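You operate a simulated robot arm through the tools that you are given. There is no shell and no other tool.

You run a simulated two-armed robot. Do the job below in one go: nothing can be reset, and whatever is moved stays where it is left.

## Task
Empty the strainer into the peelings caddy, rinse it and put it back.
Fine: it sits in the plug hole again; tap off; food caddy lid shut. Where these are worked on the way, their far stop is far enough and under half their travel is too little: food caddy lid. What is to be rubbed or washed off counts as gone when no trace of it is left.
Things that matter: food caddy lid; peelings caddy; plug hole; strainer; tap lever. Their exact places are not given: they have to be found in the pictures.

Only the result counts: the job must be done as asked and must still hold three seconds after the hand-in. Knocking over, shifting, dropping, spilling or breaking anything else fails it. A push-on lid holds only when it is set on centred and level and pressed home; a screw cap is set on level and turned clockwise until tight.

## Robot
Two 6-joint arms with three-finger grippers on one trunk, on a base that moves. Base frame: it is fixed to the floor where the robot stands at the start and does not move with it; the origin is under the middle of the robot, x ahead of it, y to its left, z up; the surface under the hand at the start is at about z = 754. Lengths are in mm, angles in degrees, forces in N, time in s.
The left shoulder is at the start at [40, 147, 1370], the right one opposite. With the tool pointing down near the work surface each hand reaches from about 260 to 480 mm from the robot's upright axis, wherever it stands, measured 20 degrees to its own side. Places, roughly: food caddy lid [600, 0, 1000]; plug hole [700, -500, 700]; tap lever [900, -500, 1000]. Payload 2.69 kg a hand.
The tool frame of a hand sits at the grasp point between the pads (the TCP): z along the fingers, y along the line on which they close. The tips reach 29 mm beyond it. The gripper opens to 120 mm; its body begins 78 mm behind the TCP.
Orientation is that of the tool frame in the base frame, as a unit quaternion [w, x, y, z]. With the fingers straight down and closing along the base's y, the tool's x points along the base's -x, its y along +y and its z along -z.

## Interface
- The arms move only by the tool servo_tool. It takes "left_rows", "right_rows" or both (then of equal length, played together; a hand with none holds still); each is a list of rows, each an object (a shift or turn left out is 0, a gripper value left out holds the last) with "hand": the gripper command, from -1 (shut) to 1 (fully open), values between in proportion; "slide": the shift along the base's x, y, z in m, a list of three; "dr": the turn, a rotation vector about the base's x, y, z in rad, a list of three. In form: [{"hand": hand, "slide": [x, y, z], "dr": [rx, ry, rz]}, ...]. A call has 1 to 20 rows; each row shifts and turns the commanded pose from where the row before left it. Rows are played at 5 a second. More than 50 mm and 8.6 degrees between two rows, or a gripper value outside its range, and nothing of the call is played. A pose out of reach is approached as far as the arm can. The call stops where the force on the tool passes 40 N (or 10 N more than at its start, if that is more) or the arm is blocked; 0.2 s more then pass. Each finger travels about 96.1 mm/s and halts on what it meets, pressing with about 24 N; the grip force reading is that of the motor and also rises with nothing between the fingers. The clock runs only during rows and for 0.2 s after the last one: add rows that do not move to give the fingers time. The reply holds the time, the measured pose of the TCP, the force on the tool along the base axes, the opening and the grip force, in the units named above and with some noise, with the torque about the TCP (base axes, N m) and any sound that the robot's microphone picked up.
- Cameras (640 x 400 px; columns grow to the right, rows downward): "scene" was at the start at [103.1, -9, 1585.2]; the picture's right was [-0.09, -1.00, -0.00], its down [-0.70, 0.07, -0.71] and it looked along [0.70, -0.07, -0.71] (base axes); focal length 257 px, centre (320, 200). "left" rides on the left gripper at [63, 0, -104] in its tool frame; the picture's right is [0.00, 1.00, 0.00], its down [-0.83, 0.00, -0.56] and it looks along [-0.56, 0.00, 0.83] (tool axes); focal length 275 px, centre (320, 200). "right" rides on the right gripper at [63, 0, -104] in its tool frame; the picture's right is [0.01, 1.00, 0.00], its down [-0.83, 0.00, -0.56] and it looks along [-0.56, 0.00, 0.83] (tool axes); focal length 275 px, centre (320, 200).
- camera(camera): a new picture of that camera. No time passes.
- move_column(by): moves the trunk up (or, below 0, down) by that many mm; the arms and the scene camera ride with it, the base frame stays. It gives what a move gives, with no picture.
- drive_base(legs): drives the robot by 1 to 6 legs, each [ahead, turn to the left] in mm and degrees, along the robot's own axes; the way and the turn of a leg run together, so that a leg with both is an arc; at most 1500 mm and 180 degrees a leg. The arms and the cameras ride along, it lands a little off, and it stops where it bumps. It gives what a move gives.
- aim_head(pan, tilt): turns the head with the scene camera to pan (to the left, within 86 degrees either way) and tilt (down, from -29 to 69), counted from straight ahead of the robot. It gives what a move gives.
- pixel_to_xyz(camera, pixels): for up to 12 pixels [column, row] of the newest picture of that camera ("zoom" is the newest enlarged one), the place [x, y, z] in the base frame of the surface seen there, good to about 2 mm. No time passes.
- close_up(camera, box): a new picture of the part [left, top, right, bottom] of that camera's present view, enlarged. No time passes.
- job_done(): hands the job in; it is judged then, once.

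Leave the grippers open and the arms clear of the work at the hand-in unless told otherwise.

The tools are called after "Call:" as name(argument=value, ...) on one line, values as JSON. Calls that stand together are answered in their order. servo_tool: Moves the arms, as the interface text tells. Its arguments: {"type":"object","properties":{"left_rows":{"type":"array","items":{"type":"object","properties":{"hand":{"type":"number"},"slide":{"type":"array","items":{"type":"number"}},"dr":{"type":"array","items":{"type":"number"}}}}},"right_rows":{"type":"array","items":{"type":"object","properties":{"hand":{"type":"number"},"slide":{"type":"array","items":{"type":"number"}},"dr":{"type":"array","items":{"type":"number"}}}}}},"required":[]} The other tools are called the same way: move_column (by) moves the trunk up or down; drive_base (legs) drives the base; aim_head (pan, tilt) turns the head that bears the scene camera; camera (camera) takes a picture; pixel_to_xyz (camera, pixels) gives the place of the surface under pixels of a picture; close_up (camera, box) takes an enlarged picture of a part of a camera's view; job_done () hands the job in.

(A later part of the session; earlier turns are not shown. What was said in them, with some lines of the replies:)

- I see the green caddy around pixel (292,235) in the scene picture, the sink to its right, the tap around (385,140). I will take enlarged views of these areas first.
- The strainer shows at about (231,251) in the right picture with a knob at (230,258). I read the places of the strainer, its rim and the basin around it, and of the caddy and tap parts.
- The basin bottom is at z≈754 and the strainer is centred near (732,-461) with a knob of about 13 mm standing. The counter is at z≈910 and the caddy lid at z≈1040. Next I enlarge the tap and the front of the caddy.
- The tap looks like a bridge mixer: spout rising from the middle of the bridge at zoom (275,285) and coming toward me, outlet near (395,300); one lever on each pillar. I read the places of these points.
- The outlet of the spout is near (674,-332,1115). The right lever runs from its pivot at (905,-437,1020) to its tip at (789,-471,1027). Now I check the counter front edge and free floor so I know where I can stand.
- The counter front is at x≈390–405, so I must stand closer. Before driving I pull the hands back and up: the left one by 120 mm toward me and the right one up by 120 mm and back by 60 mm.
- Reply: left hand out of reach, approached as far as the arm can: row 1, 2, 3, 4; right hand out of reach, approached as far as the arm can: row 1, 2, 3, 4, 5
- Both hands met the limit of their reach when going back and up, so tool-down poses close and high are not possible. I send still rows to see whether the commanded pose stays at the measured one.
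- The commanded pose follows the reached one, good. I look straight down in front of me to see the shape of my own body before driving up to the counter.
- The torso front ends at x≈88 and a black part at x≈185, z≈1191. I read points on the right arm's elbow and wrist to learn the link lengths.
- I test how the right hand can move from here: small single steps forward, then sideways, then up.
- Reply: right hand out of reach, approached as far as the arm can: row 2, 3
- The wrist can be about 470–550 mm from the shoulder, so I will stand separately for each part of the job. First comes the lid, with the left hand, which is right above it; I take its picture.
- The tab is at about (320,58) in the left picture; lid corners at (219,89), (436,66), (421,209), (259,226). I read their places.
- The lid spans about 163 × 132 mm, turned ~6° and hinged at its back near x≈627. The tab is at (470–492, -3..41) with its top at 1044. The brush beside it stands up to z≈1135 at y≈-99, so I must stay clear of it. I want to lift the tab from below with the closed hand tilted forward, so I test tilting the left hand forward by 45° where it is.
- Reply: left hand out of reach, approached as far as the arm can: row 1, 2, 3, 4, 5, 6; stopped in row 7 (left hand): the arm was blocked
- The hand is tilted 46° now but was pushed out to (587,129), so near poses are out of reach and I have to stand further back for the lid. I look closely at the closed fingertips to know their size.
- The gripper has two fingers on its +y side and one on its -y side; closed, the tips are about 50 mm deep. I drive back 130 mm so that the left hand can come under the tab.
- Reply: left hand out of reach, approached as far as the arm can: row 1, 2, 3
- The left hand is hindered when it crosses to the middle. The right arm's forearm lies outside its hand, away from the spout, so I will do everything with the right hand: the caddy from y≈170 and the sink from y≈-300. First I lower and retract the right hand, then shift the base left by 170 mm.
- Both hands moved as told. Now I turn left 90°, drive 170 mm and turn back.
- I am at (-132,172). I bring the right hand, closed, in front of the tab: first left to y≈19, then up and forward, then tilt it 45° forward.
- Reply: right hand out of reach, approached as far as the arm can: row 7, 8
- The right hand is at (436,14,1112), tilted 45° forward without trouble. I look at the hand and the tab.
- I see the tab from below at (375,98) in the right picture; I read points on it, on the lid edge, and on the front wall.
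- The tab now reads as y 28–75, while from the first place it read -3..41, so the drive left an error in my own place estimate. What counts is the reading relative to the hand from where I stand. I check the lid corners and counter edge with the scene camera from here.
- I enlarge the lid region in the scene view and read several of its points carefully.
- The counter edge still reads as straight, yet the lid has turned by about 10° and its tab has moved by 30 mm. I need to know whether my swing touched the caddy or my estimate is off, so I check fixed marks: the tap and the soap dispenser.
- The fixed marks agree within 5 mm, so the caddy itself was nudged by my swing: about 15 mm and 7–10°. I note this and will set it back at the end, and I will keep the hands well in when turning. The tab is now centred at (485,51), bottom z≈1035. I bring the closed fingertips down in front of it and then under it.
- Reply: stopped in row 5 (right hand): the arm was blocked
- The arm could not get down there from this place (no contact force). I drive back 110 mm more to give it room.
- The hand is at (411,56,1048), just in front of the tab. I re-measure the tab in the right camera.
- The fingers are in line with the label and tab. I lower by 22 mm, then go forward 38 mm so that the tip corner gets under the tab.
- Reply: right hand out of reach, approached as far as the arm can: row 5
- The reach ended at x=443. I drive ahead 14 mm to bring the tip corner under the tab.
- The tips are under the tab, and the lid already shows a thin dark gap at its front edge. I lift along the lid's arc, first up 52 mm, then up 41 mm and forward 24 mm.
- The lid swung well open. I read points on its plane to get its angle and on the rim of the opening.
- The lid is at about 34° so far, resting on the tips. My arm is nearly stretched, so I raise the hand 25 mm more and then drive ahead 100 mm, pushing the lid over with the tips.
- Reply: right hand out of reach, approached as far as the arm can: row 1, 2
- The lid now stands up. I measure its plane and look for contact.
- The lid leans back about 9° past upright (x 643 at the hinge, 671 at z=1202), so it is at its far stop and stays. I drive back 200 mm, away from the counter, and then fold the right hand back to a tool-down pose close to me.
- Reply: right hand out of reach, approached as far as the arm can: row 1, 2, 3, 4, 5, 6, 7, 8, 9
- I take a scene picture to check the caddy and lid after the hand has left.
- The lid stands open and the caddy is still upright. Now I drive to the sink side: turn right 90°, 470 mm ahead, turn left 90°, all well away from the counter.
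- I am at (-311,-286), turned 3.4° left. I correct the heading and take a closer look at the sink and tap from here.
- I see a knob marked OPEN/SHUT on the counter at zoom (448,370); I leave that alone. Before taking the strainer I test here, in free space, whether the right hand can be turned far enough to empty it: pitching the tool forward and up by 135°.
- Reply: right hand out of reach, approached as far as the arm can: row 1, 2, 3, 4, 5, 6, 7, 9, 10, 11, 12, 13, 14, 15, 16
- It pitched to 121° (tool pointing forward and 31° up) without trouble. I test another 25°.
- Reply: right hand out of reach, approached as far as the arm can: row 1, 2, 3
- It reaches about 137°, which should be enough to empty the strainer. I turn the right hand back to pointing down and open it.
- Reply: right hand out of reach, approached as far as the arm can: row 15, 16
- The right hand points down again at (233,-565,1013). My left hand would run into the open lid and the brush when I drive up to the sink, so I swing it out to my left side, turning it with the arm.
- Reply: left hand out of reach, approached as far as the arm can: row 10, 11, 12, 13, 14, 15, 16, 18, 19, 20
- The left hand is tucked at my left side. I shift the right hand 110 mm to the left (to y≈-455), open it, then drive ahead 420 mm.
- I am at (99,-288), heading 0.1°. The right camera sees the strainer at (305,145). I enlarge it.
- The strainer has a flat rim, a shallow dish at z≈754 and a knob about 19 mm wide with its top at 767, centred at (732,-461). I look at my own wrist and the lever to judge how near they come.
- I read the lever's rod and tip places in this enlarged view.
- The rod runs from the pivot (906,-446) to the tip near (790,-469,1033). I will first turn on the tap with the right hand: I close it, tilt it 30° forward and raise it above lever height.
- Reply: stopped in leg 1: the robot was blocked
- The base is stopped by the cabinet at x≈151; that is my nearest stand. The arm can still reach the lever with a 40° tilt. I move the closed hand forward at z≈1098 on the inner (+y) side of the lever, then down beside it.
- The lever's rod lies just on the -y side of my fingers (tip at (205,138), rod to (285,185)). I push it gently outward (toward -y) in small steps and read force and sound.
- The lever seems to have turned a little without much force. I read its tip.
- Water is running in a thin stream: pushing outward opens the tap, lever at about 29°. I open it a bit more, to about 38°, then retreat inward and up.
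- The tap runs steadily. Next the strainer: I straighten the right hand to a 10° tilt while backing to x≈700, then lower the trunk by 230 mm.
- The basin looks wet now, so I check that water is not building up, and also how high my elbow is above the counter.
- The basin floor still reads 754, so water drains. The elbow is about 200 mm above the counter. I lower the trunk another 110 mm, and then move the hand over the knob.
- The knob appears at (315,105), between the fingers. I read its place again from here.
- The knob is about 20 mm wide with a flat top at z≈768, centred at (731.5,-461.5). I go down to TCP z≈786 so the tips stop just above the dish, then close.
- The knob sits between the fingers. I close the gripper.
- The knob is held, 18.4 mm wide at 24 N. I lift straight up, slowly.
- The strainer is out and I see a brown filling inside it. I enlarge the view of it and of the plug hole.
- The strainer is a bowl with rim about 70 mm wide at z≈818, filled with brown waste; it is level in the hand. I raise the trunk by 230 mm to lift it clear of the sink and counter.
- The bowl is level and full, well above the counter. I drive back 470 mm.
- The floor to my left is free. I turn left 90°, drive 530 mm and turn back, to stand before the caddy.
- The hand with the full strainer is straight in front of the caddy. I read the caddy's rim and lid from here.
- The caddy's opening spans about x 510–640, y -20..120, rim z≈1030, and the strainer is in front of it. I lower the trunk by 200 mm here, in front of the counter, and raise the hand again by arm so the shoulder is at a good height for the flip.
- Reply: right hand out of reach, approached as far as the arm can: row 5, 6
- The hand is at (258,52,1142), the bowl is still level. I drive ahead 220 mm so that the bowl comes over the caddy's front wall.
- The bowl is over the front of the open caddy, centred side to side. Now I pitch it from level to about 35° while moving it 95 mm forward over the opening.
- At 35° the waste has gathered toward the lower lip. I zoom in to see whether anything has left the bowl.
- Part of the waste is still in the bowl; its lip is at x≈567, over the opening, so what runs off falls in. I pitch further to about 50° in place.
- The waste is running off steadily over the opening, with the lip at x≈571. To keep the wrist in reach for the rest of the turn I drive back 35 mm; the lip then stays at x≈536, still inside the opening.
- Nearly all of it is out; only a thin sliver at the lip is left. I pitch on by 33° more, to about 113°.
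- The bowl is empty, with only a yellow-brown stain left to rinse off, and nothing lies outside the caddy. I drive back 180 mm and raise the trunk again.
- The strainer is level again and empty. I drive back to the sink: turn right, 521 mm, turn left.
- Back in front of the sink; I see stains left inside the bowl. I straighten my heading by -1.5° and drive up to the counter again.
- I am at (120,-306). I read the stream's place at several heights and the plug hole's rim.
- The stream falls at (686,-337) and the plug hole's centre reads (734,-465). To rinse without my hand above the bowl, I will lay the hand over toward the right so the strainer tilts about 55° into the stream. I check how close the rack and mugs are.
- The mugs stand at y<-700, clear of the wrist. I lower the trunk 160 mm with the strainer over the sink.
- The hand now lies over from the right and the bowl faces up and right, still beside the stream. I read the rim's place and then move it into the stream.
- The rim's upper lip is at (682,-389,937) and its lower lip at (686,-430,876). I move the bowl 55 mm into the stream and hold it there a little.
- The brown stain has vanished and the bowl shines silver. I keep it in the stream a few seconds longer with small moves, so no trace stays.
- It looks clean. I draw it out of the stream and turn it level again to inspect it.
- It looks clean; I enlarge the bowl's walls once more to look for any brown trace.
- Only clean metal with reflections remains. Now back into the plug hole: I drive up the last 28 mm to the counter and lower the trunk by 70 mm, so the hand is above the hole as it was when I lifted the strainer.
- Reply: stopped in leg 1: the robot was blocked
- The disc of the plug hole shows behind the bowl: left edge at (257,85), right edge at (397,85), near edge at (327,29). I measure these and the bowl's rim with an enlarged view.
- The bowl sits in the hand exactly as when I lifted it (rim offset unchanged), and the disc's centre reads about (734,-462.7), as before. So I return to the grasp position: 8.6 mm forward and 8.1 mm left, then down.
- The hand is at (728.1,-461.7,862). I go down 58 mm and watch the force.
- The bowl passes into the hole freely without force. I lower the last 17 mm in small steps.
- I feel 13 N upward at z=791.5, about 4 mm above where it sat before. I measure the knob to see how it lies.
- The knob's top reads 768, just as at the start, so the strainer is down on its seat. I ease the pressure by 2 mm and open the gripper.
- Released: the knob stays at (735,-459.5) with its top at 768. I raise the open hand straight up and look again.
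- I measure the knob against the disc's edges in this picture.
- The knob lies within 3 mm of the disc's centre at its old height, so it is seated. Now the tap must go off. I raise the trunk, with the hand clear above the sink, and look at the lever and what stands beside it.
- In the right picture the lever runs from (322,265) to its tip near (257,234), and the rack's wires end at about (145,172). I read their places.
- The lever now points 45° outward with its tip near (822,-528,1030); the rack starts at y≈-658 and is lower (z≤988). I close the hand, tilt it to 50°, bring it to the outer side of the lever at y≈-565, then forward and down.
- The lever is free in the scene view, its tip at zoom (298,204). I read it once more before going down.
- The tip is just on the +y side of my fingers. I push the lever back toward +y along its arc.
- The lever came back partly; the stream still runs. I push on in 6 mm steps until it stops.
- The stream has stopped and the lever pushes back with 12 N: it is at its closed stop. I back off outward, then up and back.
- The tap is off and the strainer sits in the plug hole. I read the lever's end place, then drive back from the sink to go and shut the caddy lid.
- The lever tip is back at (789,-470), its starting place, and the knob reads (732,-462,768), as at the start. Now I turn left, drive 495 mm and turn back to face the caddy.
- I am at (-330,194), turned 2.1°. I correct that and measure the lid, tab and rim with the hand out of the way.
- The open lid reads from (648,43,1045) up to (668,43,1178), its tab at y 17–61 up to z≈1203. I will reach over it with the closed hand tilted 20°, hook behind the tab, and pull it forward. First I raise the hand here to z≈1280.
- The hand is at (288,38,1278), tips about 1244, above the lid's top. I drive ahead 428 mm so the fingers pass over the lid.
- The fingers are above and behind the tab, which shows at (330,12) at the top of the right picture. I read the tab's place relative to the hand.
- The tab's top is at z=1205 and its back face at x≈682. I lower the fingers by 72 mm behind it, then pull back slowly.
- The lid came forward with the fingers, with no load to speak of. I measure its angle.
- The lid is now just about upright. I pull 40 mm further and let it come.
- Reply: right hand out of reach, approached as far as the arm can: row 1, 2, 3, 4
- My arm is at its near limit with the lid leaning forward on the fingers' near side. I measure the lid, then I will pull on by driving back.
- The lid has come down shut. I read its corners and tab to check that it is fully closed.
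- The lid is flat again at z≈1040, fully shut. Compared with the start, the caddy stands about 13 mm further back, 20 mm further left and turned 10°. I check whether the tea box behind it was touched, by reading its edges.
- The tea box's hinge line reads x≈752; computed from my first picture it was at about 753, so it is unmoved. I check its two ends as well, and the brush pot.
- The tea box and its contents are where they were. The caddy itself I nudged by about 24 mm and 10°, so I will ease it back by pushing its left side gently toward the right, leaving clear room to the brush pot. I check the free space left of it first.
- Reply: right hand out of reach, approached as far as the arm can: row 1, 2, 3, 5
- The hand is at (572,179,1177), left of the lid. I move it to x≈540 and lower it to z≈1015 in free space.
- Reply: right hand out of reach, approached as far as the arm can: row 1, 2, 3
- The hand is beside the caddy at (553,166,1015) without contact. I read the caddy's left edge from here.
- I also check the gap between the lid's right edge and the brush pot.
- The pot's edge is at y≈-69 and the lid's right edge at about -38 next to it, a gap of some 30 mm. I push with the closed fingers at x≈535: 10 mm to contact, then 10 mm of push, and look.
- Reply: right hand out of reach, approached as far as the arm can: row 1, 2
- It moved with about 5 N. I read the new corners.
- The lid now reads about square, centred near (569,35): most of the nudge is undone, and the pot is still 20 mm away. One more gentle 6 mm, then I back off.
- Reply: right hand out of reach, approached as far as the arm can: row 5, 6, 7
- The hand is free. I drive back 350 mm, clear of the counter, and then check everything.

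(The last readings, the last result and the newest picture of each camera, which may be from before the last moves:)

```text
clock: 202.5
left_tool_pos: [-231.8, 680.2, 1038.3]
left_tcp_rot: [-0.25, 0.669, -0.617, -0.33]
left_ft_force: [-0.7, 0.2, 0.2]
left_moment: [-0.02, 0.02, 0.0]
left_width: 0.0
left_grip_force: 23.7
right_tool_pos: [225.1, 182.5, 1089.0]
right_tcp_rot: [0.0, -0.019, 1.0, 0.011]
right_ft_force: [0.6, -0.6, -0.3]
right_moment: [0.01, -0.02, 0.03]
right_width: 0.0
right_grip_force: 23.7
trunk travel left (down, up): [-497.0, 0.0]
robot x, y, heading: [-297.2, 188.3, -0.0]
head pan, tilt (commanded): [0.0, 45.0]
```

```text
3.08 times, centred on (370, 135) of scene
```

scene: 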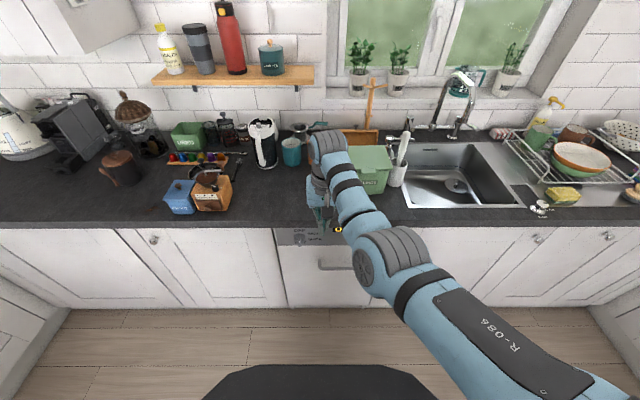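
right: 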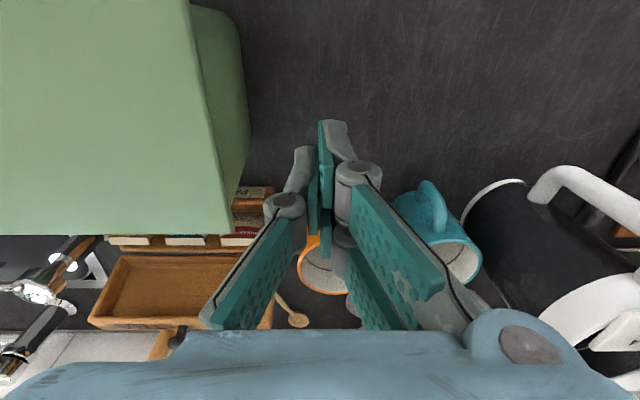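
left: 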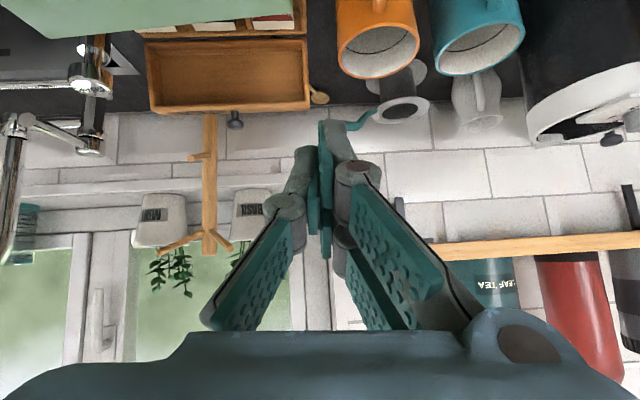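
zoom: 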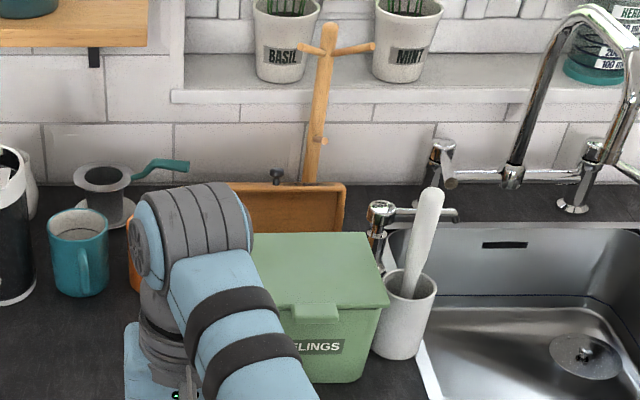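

The caddy is shut and the pot untouched. I read the lid's corners once more, and open both grippers with the hands away from the work.

Call:
pixel_to_xyz(camera="zoom", pixels=[[386, 299], [364, 238], [316, 312], [295, 306], [337, 306], [300, 260], [340, 280], [376, 270], [395, 300], [430, 215], [405, 290], [575, 350]])

Call:
servo_tool(right_rows=[{"slide": [0, -0.02, 0], "hand": 1}, {"slide": [0, -0.04, 0]}, {"slide": [0, -0.04, 0]}, {"slide": [0, -0.04, 0]}, {"slide": [0, -0.04, 0]}, {"slide": [0, -0.04, 0]}, {"slide": [0, -0.04, 0]}, {}], left_rows=[{"hand": 1}, {}, {}, {}, {}, {}, {}, {}])

Call:
camera(camera="scene")

Call:
close_up(camera="scene", box=[270, 70, 430, 200])

```text
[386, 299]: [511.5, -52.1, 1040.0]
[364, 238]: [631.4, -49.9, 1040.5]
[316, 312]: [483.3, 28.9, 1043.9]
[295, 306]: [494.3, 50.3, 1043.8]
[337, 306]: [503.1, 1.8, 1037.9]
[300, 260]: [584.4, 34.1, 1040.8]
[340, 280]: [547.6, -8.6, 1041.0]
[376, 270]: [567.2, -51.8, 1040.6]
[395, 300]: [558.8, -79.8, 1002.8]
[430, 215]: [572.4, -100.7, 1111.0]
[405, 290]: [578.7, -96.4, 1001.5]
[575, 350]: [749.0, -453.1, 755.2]
```

```text
clock: 204.3
left_tool_pos: [-233.2, 680.6, 1038.5]
left_tcp_rot: [-0.251, 0.67, -0.617, -0.329]
left_ft_force: [-0.2, 0.1, 0.5]
left_moment: [-0.03, -0.01, -0.02]
left_width: 119.9
left_grip_force: 0.0
right_tool_pos: [231.6, -76.3, 1084.6]
right_tcp_rot: [0.002, -0.019, 1.0, 0.011]
right_ft_force: [-1.3, 0.2, 0.4]
right_moment: [-0.01, 0.0, 0.01]
right_width: 119.7
right_grip_force: 0.2
right hand out of reach, approached as far as the arm can: row 4, 5
trunk travel left (down, up): [-497.0, 0.0]
robot x, y, heading: [-294.7, 189.1, 0.0]
head pan, tilt (commanded): [0.0, 45.0]
```

```text
taken
```

scene: 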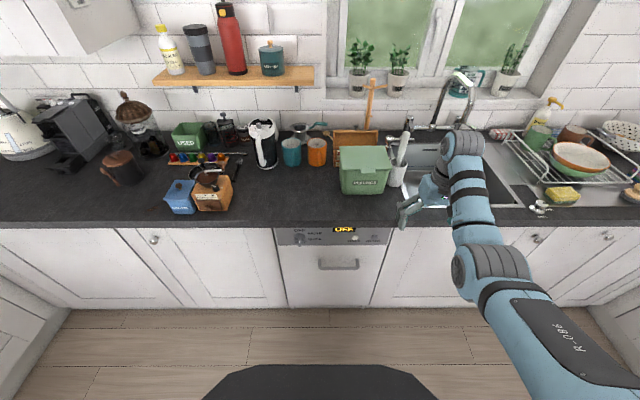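

```text
3.08 times, centred on (350, 135) of scene
```

zoom: 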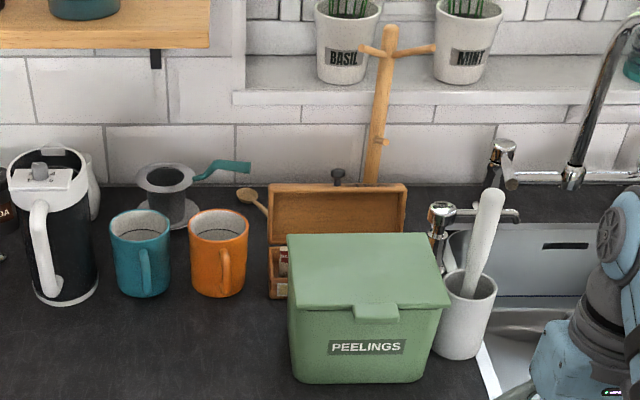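

Everything looks in order: the lid is shut and flat, and the caddy is within about 1 cm of its first place. I take a last look at the sink, strainer and tap.

Call:
aim_head(pan=-32, tilt=38)

Call:
camera(camera="scene")

Call:
camera(camera="right")

```text
clock: 205.2
left_tool_pos: [-233.9, 680.2, 1037.7]
left_tcp_rot: [-0.251, 0.67, -0.617, -0.329]
left_ft_force: [0.1, 0.0, 0.5]
left_moment: [-0.02, 0.0, 0.01]
left_width: 120.1
left_grip_force: 0.0
right_tool_pos: [232.0, -77.2, 1083.7]
right_tcp_rot: [0.0, -0.019, 1.0, 0.012]
right_ft_force: [-0.1, 0.3, 0.0]
right_moment: [0.03, 0.01, 0.02]
right_width: 120.0
right_grip_force: 0.1
trunk travel left (down, up): [-497.0, 0.0]
robot x, y, heading: [-296.5, 188.8, 0.1]
head pan, tilt (commanded): [-32.0, 38.0]
```

```text
taken
```

scene: 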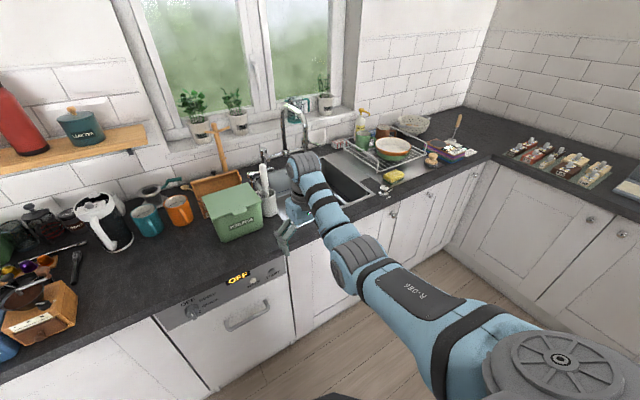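

```text
taken
```

right: 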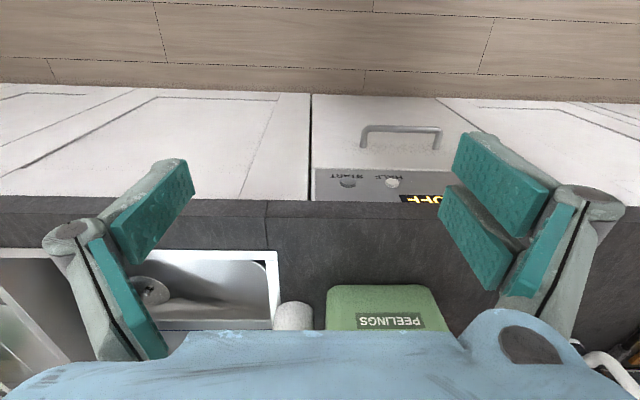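

The right camera still sees the sink: the strainer at (150,290), and no stream. I enlarge it for a final check.

Call:
close_up(camera="right", box=[100, 240, 290, 335])

Call:
close_up(camera="scene", box=[190, 80, 380, 250])

```text
3.37 times, centred on (195, 288) of right
```

zoom: 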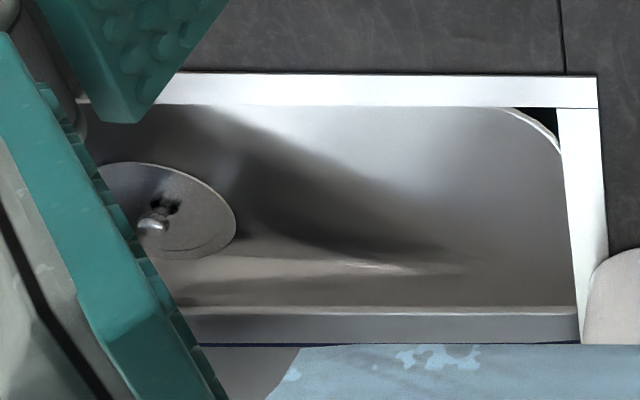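

```text
2.35 times, centred on (285, 165) of scene
```

zoom: 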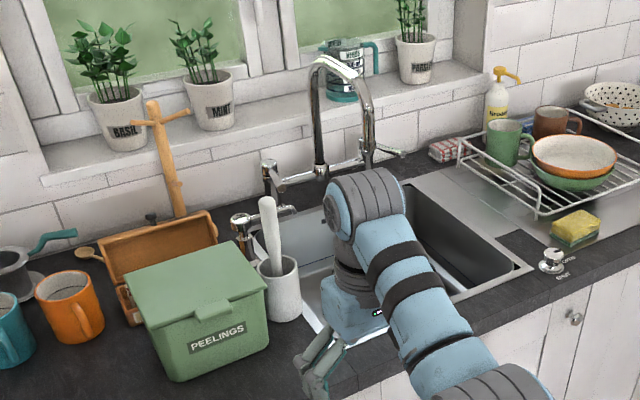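

The strainer sits in the plug hole, rinsed clean. The tap is off with no stream, and the caddy lid is shut flat. Both grippers are open and both arms are clear of the counter, so I hand the job in.

Call:
job_done()

```text
The job is handed in.
```

I emptied the strainer into the peelings caddy, rinsed it under the tap and put it back, then handed the job in.

- **Strainer:** it is seated in the plug hole, its knob within about 3 mm of where it started. I saw no brown trace after the rinse.
- **Tap:** it is off, with the lever back where it started and no stream.
- **Caddy lid:** it was opened to its far stop and is shut flat again.
- **Arms:** both grippers are open and both arms are clear of the counter.

I made one mistake. While I was turning early on, my right hand bumped the caddy. After the lid work it stood about 24 mm and 10° off. I pushed it back before handing in, and it now stands about 1 cm and a few degrees from its original place. The tea box behind it reads unmoved, and the brush pot is upright and was not touched in the push.
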